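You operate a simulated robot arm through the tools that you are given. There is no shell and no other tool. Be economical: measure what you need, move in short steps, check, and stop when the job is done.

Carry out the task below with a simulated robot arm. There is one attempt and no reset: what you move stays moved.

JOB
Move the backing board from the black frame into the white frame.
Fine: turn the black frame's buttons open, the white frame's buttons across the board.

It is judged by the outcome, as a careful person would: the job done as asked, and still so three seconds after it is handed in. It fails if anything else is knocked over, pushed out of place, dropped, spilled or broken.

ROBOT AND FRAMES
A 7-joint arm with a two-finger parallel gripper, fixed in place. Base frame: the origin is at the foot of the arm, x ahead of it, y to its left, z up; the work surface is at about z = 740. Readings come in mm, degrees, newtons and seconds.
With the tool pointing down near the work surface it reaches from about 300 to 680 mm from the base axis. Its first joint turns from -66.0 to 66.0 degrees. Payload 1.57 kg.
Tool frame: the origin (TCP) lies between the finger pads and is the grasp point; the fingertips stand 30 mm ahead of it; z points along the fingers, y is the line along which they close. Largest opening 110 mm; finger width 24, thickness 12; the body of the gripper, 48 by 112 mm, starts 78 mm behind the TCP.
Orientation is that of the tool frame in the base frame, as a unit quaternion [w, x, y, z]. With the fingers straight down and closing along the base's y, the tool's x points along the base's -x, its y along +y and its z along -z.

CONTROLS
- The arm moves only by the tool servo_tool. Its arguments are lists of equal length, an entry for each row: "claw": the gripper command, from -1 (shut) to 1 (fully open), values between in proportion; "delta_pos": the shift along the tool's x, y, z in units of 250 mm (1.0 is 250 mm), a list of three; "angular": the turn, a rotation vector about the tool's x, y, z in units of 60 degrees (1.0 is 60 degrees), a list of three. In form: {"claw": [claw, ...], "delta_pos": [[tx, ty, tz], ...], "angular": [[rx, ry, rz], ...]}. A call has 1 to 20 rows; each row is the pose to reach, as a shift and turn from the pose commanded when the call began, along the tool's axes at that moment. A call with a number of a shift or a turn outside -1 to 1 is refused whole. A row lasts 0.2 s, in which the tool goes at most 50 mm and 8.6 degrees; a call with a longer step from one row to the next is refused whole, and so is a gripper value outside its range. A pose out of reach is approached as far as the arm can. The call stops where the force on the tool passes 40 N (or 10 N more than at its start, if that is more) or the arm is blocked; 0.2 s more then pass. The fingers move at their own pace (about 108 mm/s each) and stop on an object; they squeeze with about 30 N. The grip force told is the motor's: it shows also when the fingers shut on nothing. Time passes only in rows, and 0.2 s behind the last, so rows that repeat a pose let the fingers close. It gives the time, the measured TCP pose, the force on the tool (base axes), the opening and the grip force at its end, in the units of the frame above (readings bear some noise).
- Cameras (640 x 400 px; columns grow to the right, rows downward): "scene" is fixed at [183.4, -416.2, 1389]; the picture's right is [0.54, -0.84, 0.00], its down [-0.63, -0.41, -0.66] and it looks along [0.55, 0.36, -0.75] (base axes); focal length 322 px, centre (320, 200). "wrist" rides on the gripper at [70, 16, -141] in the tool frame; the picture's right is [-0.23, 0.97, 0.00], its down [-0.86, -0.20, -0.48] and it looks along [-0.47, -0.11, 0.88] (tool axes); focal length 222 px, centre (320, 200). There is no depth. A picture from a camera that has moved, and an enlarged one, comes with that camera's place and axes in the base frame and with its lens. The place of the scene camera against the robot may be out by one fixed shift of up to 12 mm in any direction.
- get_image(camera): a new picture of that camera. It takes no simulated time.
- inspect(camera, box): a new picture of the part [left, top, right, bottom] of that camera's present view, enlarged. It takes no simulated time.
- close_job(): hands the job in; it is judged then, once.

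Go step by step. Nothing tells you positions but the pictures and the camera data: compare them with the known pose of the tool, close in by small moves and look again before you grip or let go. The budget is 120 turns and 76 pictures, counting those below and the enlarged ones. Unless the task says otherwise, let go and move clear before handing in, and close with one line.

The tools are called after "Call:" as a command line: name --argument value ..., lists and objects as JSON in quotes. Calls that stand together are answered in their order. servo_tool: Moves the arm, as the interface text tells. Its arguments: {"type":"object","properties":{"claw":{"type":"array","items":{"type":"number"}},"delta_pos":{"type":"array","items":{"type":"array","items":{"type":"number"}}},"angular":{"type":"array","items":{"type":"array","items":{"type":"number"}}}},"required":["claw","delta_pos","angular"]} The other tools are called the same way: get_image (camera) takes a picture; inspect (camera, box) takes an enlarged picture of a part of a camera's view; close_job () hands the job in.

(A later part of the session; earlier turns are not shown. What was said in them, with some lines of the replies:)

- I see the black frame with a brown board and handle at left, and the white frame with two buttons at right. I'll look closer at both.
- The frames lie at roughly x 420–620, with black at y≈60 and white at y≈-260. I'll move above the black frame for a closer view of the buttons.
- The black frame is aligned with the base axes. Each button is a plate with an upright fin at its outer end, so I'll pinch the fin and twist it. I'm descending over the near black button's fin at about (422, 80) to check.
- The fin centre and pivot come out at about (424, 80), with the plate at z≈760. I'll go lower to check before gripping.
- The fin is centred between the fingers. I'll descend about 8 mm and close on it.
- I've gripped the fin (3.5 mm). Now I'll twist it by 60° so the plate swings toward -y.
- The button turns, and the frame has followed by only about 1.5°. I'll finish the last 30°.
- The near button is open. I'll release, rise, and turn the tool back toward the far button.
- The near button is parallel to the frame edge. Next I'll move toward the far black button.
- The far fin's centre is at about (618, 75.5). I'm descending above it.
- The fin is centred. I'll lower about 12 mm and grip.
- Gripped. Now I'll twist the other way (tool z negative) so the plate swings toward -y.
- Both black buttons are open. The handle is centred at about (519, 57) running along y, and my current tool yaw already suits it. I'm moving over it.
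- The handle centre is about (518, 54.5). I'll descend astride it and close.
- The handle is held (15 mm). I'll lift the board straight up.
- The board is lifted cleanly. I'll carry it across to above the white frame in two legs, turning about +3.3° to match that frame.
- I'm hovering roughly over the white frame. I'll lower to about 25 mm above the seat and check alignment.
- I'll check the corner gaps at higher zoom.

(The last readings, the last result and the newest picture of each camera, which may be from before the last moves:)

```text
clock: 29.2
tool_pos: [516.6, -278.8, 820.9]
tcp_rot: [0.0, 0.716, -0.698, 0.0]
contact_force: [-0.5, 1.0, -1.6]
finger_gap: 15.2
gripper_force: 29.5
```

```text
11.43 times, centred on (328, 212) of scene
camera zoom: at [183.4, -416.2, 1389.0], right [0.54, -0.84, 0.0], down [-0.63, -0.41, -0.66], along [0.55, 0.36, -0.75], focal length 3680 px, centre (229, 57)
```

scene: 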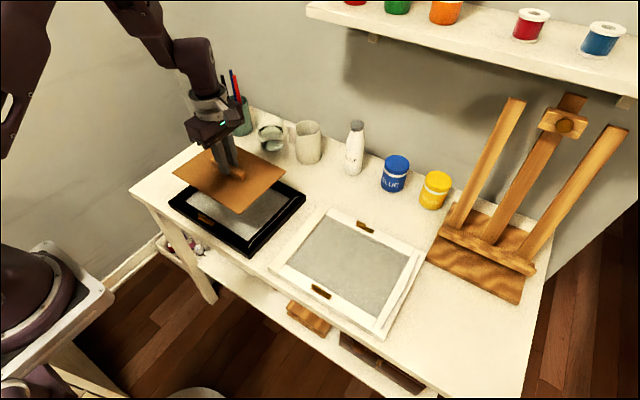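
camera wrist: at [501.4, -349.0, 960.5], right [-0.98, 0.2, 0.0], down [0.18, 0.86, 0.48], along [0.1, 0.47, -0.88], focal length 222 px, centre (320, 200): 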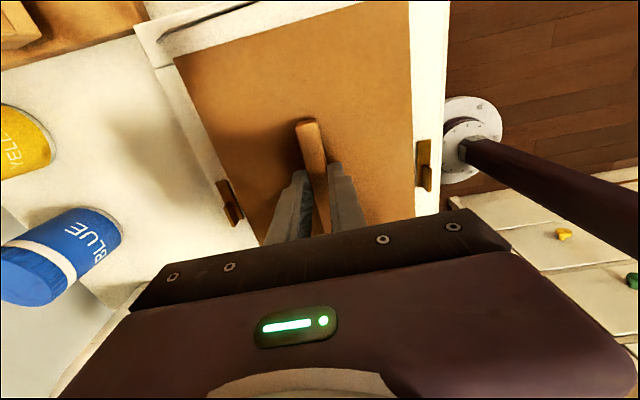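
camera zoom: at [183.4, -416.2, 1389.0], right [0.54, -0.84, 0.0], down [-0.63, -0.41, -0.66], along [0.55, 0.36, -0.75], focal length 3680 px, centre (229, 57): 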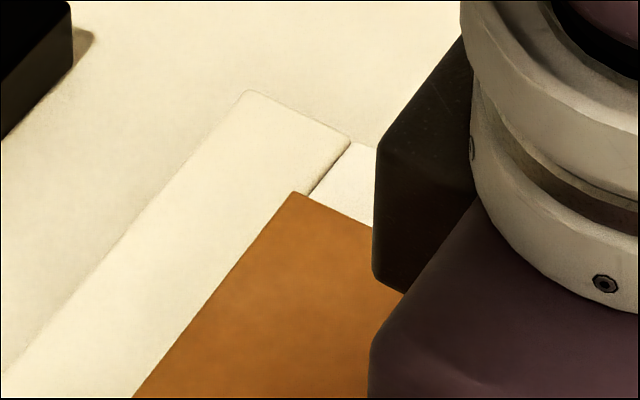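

The white frame sits at about 0° yaw. The board needs roughly +4 mm in x, +5 mm in y and -1.3° of yaw, so I'll correct that, lower some and recheck.

Call:
servo_tool --claw '[-1, -1, -1, -1]' --delta_pos '[[-0.01, -0.008, 0], [-0.0204, -0.017, 0.01], [-0.0204, -0.017, 0.03], [-0.0204, -0.017, 0.03]]' --angular '[[0, 0, 0.01], [0, 0, 0.022], [0, 0, 0.022], [0, 0, 0.022]]'

Call:
inspect --camera "scene" --box '[265, 240, 321, 275]'

Call:
inspect --camera "scene" --box '[360, 295, 416, 330]'

Call:
inspect --camera "scene" --box '[384, 235, 440, 270]'

```text
clock: 30.2
tool_pos: [520.7, -274.1, 812.9]
tcp_rot: [0.0, -0.707, 0.707, 0.0]
contact_force: [-0.1, 1.0, -1.8]
finger_gap: 15.3
gripper_force: 30.1
```

```text
11.43 times, centred on (293, 258) of scene
camera zoom: at [183.4, -416.2, 1389.0], right [0.54, -0.84, 0.0], down [-0.63, -0.41, -0.66], along [0.55, 0.36, -0.75], focal length 3680 px, centre (629, -457)
```

zoom: 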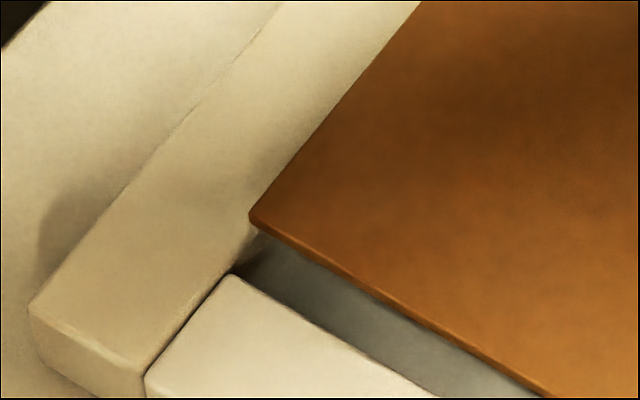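

```text
11.43 times, centred on (388, 312) of scene
camera zoom: at [183.4, -416.2, 1389.0], right [0.54, -0.84, 0.0], down [-0.63, -0.41, -0.66], along [0.55, 0.36, -0.75], focal length 3680 px, centre (-457, -1086)
```

zoom: 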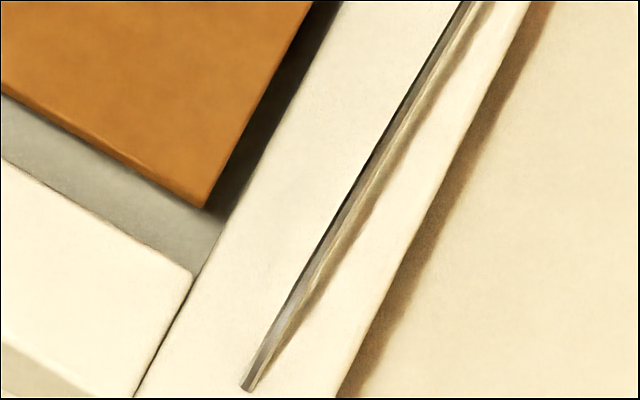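

```text
11.43 times, centred on (412, 252) of scene
camera zoom: at [183.4, -416.2, 1389.0], right [0.54, -0.84, 0.0], down [-0.63, -0.41, -0.66], along [0.55, 0.36, -0.75], focal length 3680 px, centre (-731, -400)
```

zoom: 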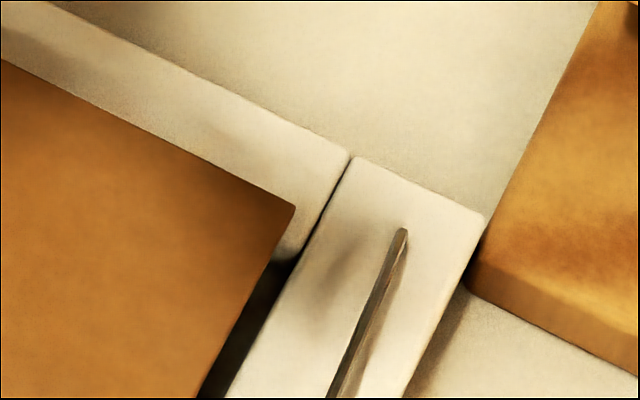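

The board is now centred in the recess to within about 1 mm. I'll lower it onto the seat.

Call:
servo_tool --claw '[-1, -1, -1, -1, -1, -1]' --delta_pos '[[0, 0.003, 0.015], [0, 0.003, 0.03], [0, 0.003, 0.045], [0, 0.003, 0.055], [0, 0.003, 0.063], [0, 0.003, 0.066]]' --angular '[[0, 0, 0], [0, 0, 0], [0, 0, 0], [0, 0, 0], [0, 0, 0], [0, 0, 0]]'

Call:
inspect --camera "scene" --box '[260, 190, 440, 350]'

Call:
inspect --camera "scene" --box '[360, 295, 416, 330]'

```text
clock: 31.6
tool_pos: [517.9, -273.3, 796.5]
tcp_rot: [0.0, -0.707, 0.707, 0.001]
contact_force: [0.1, 0.1, -1.1]
finger_gap: 15.2
gripper_force: 29.9
```

```text
2.50 times, centred on (350, 270) of scene
camera zoom: at [183.4, -416.2, 1389.0], right [0.54, -0.84, 0.0], down [-0.63, -0.41, -0.66], along [0.55, 0.36, -0.75], focal length 805 px, centre (245, 25)
```

zoom: 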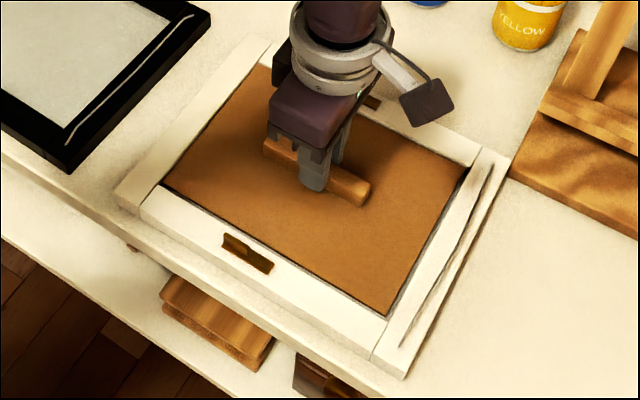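

```text
11.43 times, centred on (388, 312) of scene
camera zoom: at [183.4, -416.2, 1389.0], right [0.54, -0.84, 0.0], down [-0.63, -0.41, -0.66], along [0.55, 0.36, -0.75], focal length 3680 px, centre (-457, -1086)
```

zoom: 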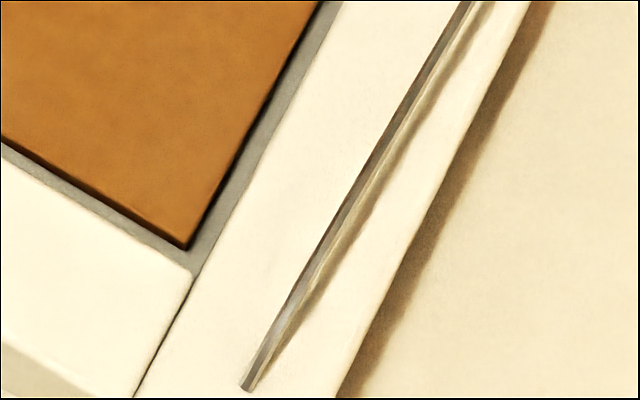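

The board sits inside the recess with even gaps. I'll ease it down 1.5 mm, release and lift.

Call:
servo_tool --claw '[-1, -1, -0.5, -0.3, -0.3, -0.3, -0.3, -0.3]' --delta_pos '[[0, 0, 0.004], [0, 0, 0.006], [0, 0, 0.004], [0, 0, 0.0], [0, 0, -0.03], [0, 0, -0.12], [0, 0, -0.24], [0, 0, -0.36]]' --angular '[[0, 0, 0], [0, 0, 0], [0, 0, 0], [0, 0, 0], [0, 0, 0], [0, 0, 0], [0, 0, 0], [0, 0, 0]]'

Call:
inspect --camera "scene" --box '[260, 190, 440, 350]'

Call:
get_image --camera "wrist"

```text
clock: 33.4
tool_pos: [517.6, -275.3, 888.5]
tcp_rot: [0.0, -0.707, 0.707, 0.0]
contact_force: [-0.1, -0.4, -0.1]
finger_gap: 38.5
gripper_force: 0.0
```

```text
2.50 times, centred on (350, 270) of scene
camera zoom: at [183.4, -416.2, 1389.1], right [0.54, -0.84, 0.0], down [-0.63, -0.41, -0.66], along [0.55, 0.36, -0.75], focal length 805 px, centre (245, 25)
```

zoom: 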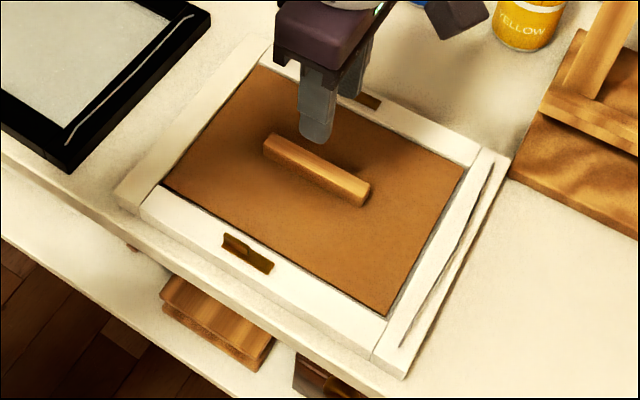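

```text
27 pictures are left
camera wrist: at [502.8, -344.7, 1028.4], right [-0.97, 0.23, 0.0], down [0.2, 0.85, 0.48], along [0.11, 0.47, -0.88], focal length 222 px, centre (320, 200)
```

wrist: 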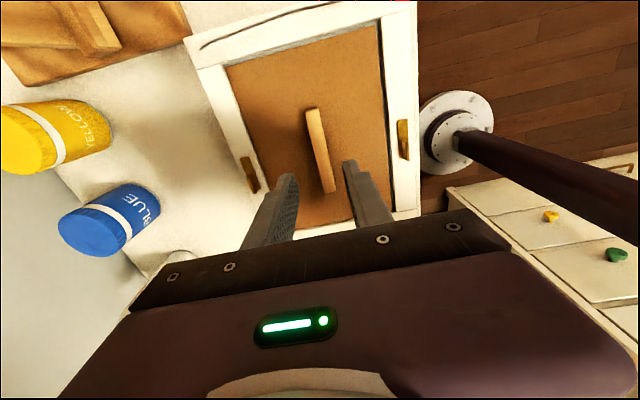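

The board is seated and flush, so next are the white buttons. The far one's fin pivot is at about (615, -250), and my current yaw suits it.

Call:
servo_tool --claw '[-0.4, -0.6, -0.6, -0.6]' --delta_pos '[[-0.02, -0.12, 0], [-0.05, -0.25, 0], [-0.101, -0.36, 0.05], [-0.101, -0.39, 0.16]]' --angular '[[0, 0, 0], [0, 0, 0], [0, 0, 0], [0, 0, 0]]'

Call:
inspect --camera "wrist" --box '[260, 110, 380, 220]'

```text
clock: 34.4
tool_pos: [616.6, -248.4, 847.2]
tcp_rot: [0.001, -0.707, 0.707, 0.0]
contact_force: [0.4, 0.0, 0.6]
finger_gap: 21.9
gripper_force: 0.1
```

```text
3.64 times, centred on (320, 165) of wrist
camera zoom: at [601.6, -318.3, 987.3], right [-0.97, 0.23, 0.0], down [0.2, 0.86, 0.48], along [0.11, 0.47, -0.88], focal length 808 px, centre (320, 327)
```

zoom: 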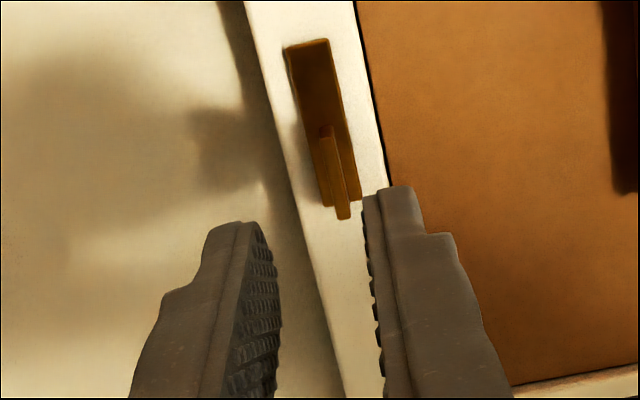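

The fin centre is (613.8, -249). I'll descend and grip.

Call:
servo_tool --claw '[-0.6, -0.6, -0.6, -0.6, -1, -1, -1]' --delta_pos '[[0.002, 0.011, 0.06], [0.002, 0.011, 0.12], [0.002, 0.011, 0.18], [0.002, 0.011, 0.202], [0.002, 0.011, 0.202], [0.002, 0.011, 0.202], [0.002, 0.011, 0.202]]' --angular '[[0, 0, 0], [0, 0, 0], [0, 0, 0], [0, 0, 0], [0, 0, 0], [0, 0, 0], [0, 0, 0]]'

Call:
inspect --camera "wrist" --box '[260, 110, 380, 220]'

Call:
inspect --camera "scene" --box '[260, 190, 440, 350]'

```text
clock: 36.0
tool_pos: [613.3, -249.6, 796.3]
tcp_rot: [0.0, -0.707, 0.708, 0.0]
contact_force: [-0.8, -0.1, 0.6]
finger_gap: 3.6
gripper_force: 25.2
```

```text
3.64 times, centred on (320, 165) of wrist
camera zoom: at [597.1, -318.8, 936.3], right [-0.97, 0.23, 0.0], down [0.2, 0.86, 0.48], along [0.11, 0.47, -0.88], focal length 808 px, centre (320, 327)
```

zoom: 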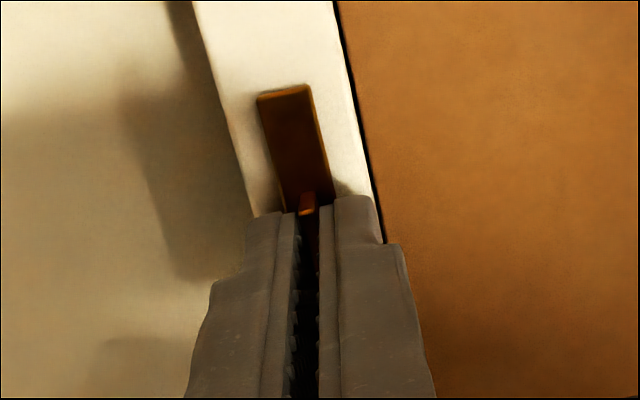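

```text
2.50 times, centred on (350, 270) of scene
camera zoom: at [183.4, -416.2, 1389.1], right [0.54, -0.84, 0.0], down [-0.63, -0.41, -0.66], along [0.55, 0.36, -0.75], focal length 805 px, centre (245, 25)
```

zoom: 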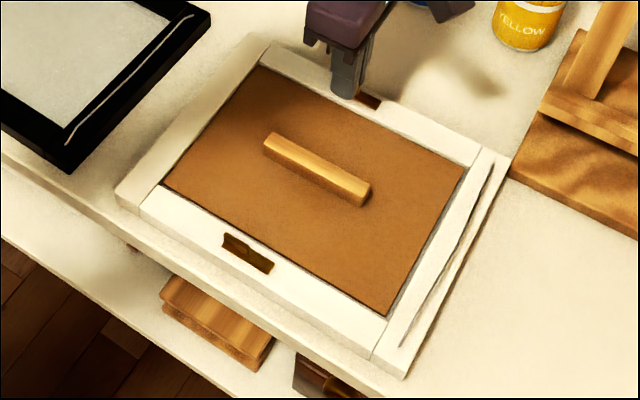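

Gripped. I'll turn it CW (tool z positive) in two calls so the plate swings to -x, across the board.

Call:
servo_tool --claw '[-1, -1, -1, -1, -1, -1, -1, -1, -1, -1]' --delta_pos '[[0, 0, 0], [0, 0, 0], [0, 0, 0], [0, 0, 0], [0, 0, 0], [0, 0, 0], [0, 0, 0], [0, 0, 0], [0, 0, 0], [0, 0, 0]]' --angular '[[0, 0, 0.1], [0, 0, 0.2], [0, 0, 0.3], [0, 0, 0.4], [0, 0, 0.5], [0, 0, 0.6], [0, 0, 0.7], [0, 0, 0.8], [0, 0, 0.9], [0, 0, 1.0]]'

Call:
inspect --camera "scene" --box '[260, 190, 440, 350]'

```text
clock: 38.2
tool_pos: [613.1, -249.2, 797.1]
tcp_rot: [0.0, -0.259, 0.966, 0.001]
contact_force: [-0.3, -0.2, 0.4]
finger_gap: 3.7
gripper_force: 24.7
```

```text
2.50 times, centred on (350, 270) of scene
camera zoom: at [183.4, -416.2, 1389.0], right [0.54, -0.84, 0.0], down [-0.63, -0.41, -0.66], along [0.55, 0.36, -0.75], focal length 805 px, centre (245, 25)
```

zoom: 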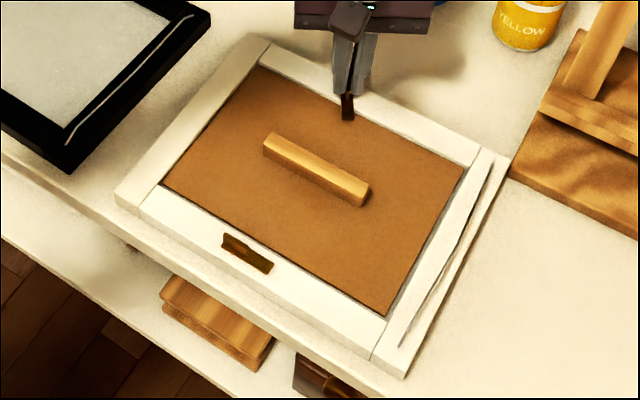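

Call:
servo_tool --claw '[-1, -1, -1, -1, -1, -1]' --delta_pos '[[0, 0, 0], [0, 0, 0], [0, 0, 0], [0, 0, 0], [0, 0, 0], [0, 0, 0]]' --angular '[[0, 0, 0.1], [0, 0, 0.2], [0, 0, 0.3], [0, 0, 0.4], [0, 0, 0.5], [0, 0, 0.5]]'

Call:
servo_tool --claw '[-0.7, -0.6, -0.6, -0.6, -0.6]' --delta_pos '[[0, 0, 0], [0, 0, 0], [0, 0, -0.05], [0, 0, -0.2], [0, 0, -0.36]]' --angular '[[0, 0, 0], [0, 0, 0], [0, 0, 0], [0, 0, 0], [0, 0, 0]]'

Call:
inspect --camera "scene" --box '[260, 190, 440, 350]'

```text
clock: 39.6
tool_pos: [613.6, -248.0, 795.8]
tcp_rot: [0.0, 0.0, 1.0, 0.0]
contact_force: [-0.2, -0.5, 0.2]
finger_gap: 3.6
gripper_force: 24.6
```

```text
clock: 40.8
tool_pos: [613.6, -248.3, 886.6]
tcp_rot: [-0.001, 0.0, 1.0, 0.0]
contact_force: [0.2, -0.2, 0.6]
finger_gap: 22.3
gripper_force: 0.1
```

```text
2.50 times, centred on (350, 270) of scene
camera zoom: at [183.4, -416.2, 1389.1], right [0.54, -0.84, 0.0], down [-0.63, -0.41, -0.66], along [0.55, 0.36, -0.75], focal length 805 px, centre (245, 25)
```

zoom: 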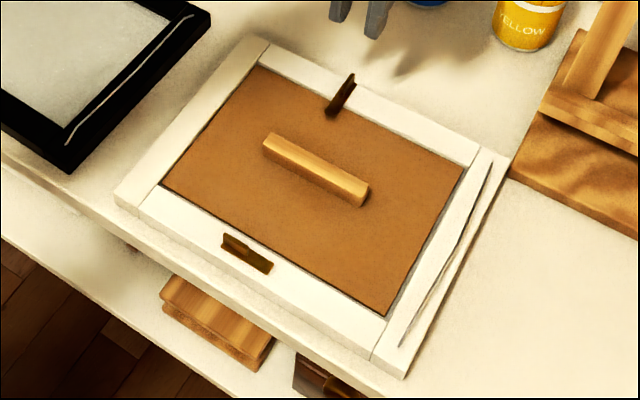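

The far white button is across the board. I'll move over the near one and yaw the tool +90°, so I can then turn it back.

Call:
servo_tool --claw '[-0.6, -0.6, -0.6, -0.6, -0.6, -0.6, -0.6, -0.6, -0.6, -0.6]' --delta_pos '[[0.1, 0, 0], [0.25, 0, 0], [0.4, 0, 0], [0.55, 0, 0], [0.68, -0.004, 0], [0.77, -0.008, 0], [0.77, -0.008, 0], [0.77, -0.008, 0], [0.77, -0.008, 0], [0.77, -0.008, 0]]' --angular '[[0, 0, 0.1], [0, 0, 0.2], [0, 0, 0.3], [0, 0, 0.4], [0, 0, 0.5], [0, 0, 0.6], [0, 0, 0.7], [0, 0, 0.8], [0, 0, 0.9], [0, 0, 1.0]]'

Call:
servo_tool --claw '[-0.6, -0.6, -0.6, -0.6, -0.6, -0.6]' --delta_pos '[[0, 0, 0.02], [0, 0, 0.04], [0, 0, 0.08], [0, 0, 0.12], [0, 0, 0.15], [0, 0, 0.15]]' --angular '[[0, 0, 0.1], [0, 0, 0.2], [0, 0, 0.3], [0, 0, 0.4], [0, 0, 0.5], [0, 0, 0.5]]'

Call:
inspect --camera "wrist" --box '[260, 110, 380, 220]'

```text
clock: 43.0
tool_pos: [421.5, -251.4, 886.3]
tcp_rot: [0.0, 0.501, 0.866, 0.0]
contact_force: [-0.5, -0.1, 0.8]
finger_gap: 22.1
gripper_force: 0.0
```

```text
clock: 44.4
tool_pos: [421.2, -249.0, 847.6]
tcp_rot: [-0.001, 0.708, 0.706, 0.0]
contact_force: [0.0, 0.0, 0.4]
finger_gap: 22.1
gripper_force: 0.0
```

```text
3.64 times, centred on (320, 165) of wrist
camera zoom: at [437.9, -180.0, 988.6], right [0.97, -0.23, 0.0], down [-0.2, -0.85, 0.48], along [-0.11, -0.47, -0.88], focal length 808 px, centre (320, 327)
```

zoom: 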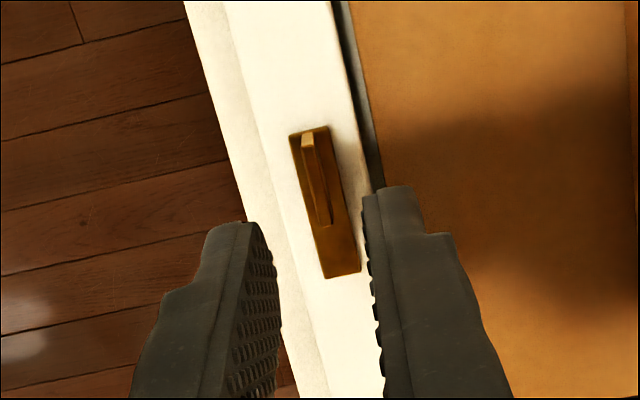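

The fin centre is at about (420.5, -251.5). I'll descend and grip.

Call:
servo_tool --claw '[-0.6, -0.6, -0.6, -0.6, -1, -1, -1]' --delta_pos '[[-0.01, -0.003, 0.06], [-0.01, -0.003, 0.12], [-0.01, -0.003, 0.18], [-0.01, -0.003, 0.203], [-0.01, -0.003, 0.203], [-0.01, -0.003, 0.203], [-0.01, -0.003, 0.203]]' --angular '[[0, 0, 0], [0, 0, 0], [0, 0, 0], [0, 0, 0], [0, 0, 0], [0, 0, 0], [0, 0, 0]]'

Call:
inspect --camera "wrist" --box '[260, 110, 380, 220]'

```text
clock: 46.0
tool_pos: [420.6, -251.7, 797.6]
tcp_rot: [0.001, 0.707, 0.707, 0.0]
contact_force: [0.3, 0.0, 0.6]
finger_gap: 3.4
gripper_force: 25.0
```

```text
3.64 times, centred on (320, 165) of wrist
camera zoom: at [436.5, -183.5, 938.4], right [0.97, -0.23, 0.0], down [-0.2, -0.85, 0.48], along [-0.11, -0.47, -0.88], focal length 808 px, centre (320, 327)
```

zoom: 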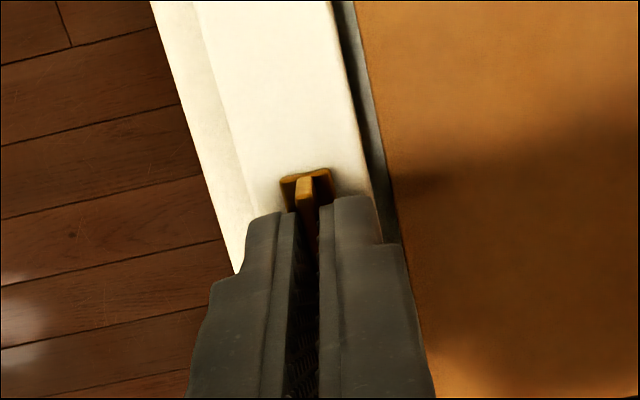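

The grip looks the same as before. I'll turn it back by -60° then -30° (tool z).

Call:
servo_tool --claw '[-1, -1, -1, -1, -1, -1, -1, -1, -1, -1]' --delta_pos '[[0, 0, 0], [0, 0, 0], [0, 0, 0], [0, 0, 0], [0, 0, 0], [0, 0, 0], [0, 0, 0], [0, 0, 0], [0, 0, 0], [0, 0, 0]]' --angular '[[0, 0, -0.1], [0, 0, -0.2], [0, 0, -0.3], [0, 0, -0.4], [0, 0, -0.5], [0, 0, -0.6], [0, 0, -0.7], [0, 0, -0.8], [0, 0, -0.9], [0, 0, -1.0]]'

Call:
servo_tool --claw '[-1, -1, -1, -1, -1, -1]' --delta_pos '[[0, 0, 0], [0, 0, 0], [0, 0, 0], [0, 0, 0], [0, 0, 0], [0, 0, 0]]' --angular '[[0, 0, -0.1], [0, 0, -0.2], [0, 0, -0.3], [0, 0, -0.4], [0, 0, -0.5], [0, 0, -0.5]]'

Call:
inspect --camera "scene" --box '[260, 190, 440, 350]'

```text
clock: 48.2
tool_pos: [420.7, -252.3, 798.1]
tcp_rot: [0.0, 0.259, 0.966, 0.0]
contact_force: [2.1, -0.1, 0.9]
finger_gap: 3.4
gripper_force: 24.6
```

```text
clock: 49.6
tool_pos: [419.6, -252.6, 798.0]
tcp_rot: [-0.001, 0.0, 1.0, 0.0]
contact_force: [-6.0, 5.4, 17.1]
finger_gap: 3.5
gripper_force: 24.7
```

```text
2.50 times, centred on (350, 270) of scene
camera zoom: at [183.0, -415.9, 1389.2], right [0.54, -0.84, 0.0], down [-0.63, -0.41, -0.66], along [0.55, 0.36, -0.75], focal length 805 px, centre (245, 25)
```

zoom: 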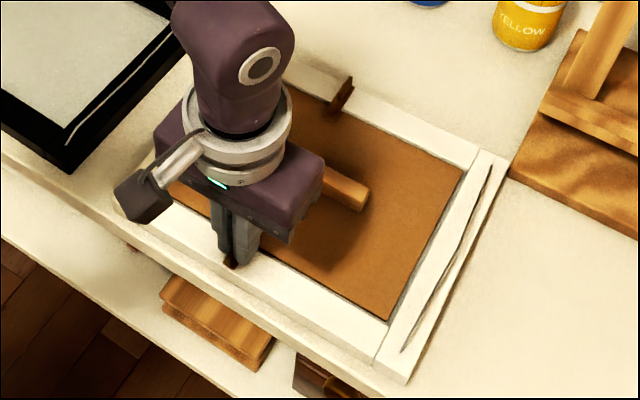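

There's some contact force (17 N), possibly the plate pressing on the board edge. I'll release gently and inspect.

Call:
servo_tool --claw '[-0.8, -0.6, -0.6, -0.6, -0.6, -0.6]' --delta_pos '[[0, 0, 0], [0, 0, 0], [0, 0, -0.05], [0, 0, -0.2], [0.1, 0, -0.36], [0.1, 0, -0.5]]' --angular '[[0, 0, 0], [0, 0, 0], [0, 0, 0], [0, 0, 0], [0, 0, 0], [0, 0, 0]]'

Call:
inspect --camera "scene" --box '[260, 190, 440, 350]'

Call:
inspect --camera "wrist" --box '[220, 80, 420, 220]'

```text
clock: 51.0
tool_pos: [392.4, -249.8, 921.4]
tcp_rot: [0.001, 0.001, 1.0, 0.001]
contact_force: [0.1, 0.6, 0.6]
finger_gap: 22.1
gripper_force: 0.1
```

```text
2.50 times, centred on (350, 270) of scene
camera zoom: at [183.4, -416.2, 1389.1], right [0.54, -0.84, 0.0], down [-0.63, -0.41, -0.66], along [0.55, 0.36, -0.75], focal length 805 px, centre (245, 25)
```

zoom: 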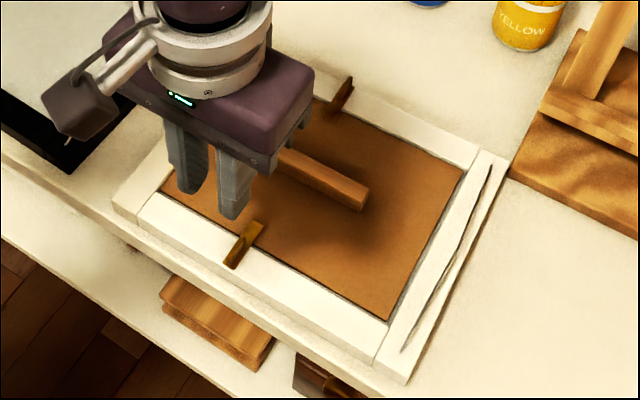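

```text
2.86 times, centred on (320, 150) of wrist
camera zoom: at [323.9, -234.9, 1063.1], right [0.23, 0.97, 0.0], down [0.86, -0.2, 0.48], along [0.47, -0.11, -0.88], focal length 635 px, centre (320, 343)
```

zoom: 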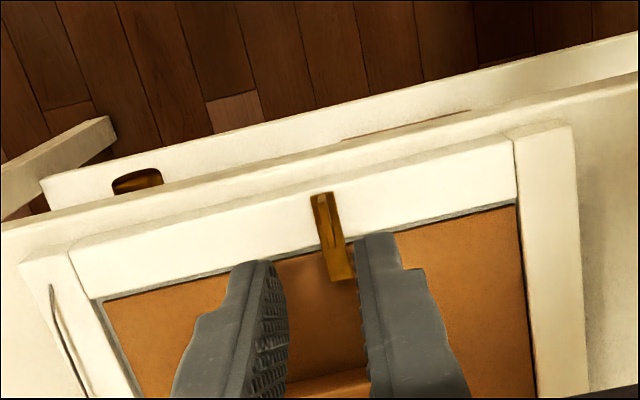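

The near button is across the board and the frame has shifted only about 1°. I'll move clear and do a final check.

Call:
servo_tool --claw '[-0.6, -0.6, -0.6, -0.6, -0.6, -0.6]' --delta_pos '[[0, 0, -0.15], [0, 0, -0.3], [0, 0.1, -0.45], [0, 0.22, -0.6], [0, 0.34, -0.7], [0, 0.46, -0.75]]' --angular '[[0, 0, 0], [0, 0, 0], [0, 0, 0], [0, 0, 0], [0, 0, 0], [0, 0, 0]]'

Call:
get_image --camera "scene"

Call:
inspect --camera "scene" --box '[260, 190, 440, 350]'

Call:
inspect --camera "scene" --box '[275, 235, 345, 295]'

```text
clock: 52.4
tool_pos: [394.6, -138.2, 1109.6]
tcp_rot: [0.0, 0.0, 1.0, -0.001]
contact_force: [-0.1, -0.3, 0.2]
finger_gap: 22.0
gripper_force: 0.0
```

```text
16 pictures are left
```

scene: 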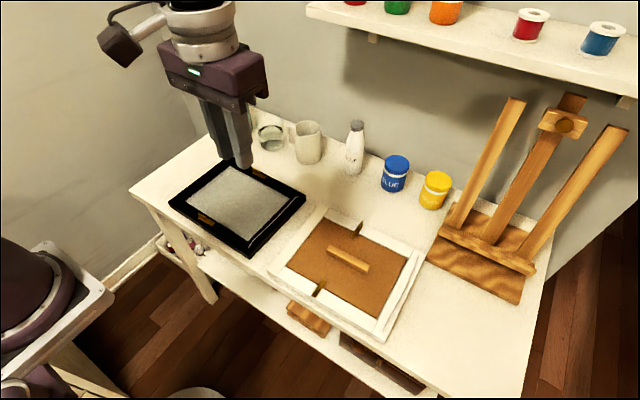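

```text
2.50 times, centred on (350, 270) of scene
camera zoom: at [183.4, -416.2, 1389.1], right [0.54, -0.84, 0.0], down [-0.63, -0.41, -0.66], along [0.55, 0.36, -0.75], focal length 805 px, centre (245, 25)
```

zoom: 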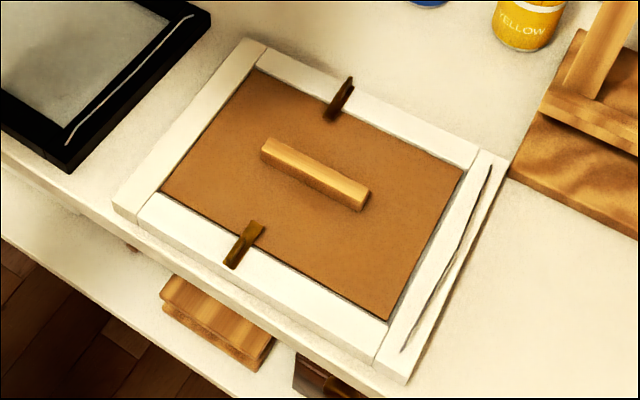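

```text
6.67 times, centred on (310, 265) of scene
camera zoom: at [183.4, -416.2, 1389.1], right [0.54, -0.84, 0.0], down [-0.63, -0.41, -0.66], along [0.55, 0.36, -0.75], focal length 2147 px, centre (387, -233)
```

zoom: 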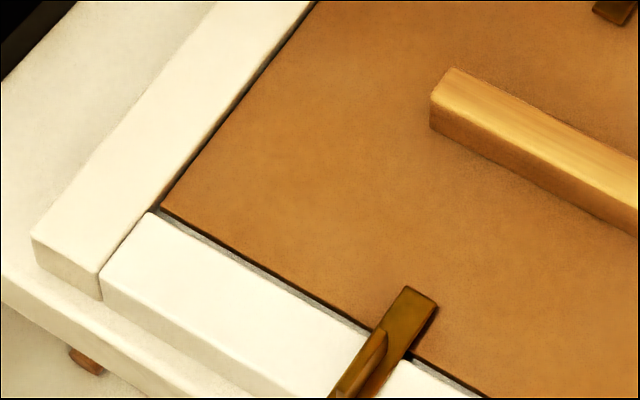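

The board is in the white frame with both its buttons across it, the black frame's buttons are open, and nothing else looks disturbed. I'm handing in.

Call:
close_job

```text
The job is handed in.
```

The backing board now sits in the white frame with both buttons turned across it, and the black frame is empty with its buttons open. Turning the buttons nudged each frame by about 1–2°.
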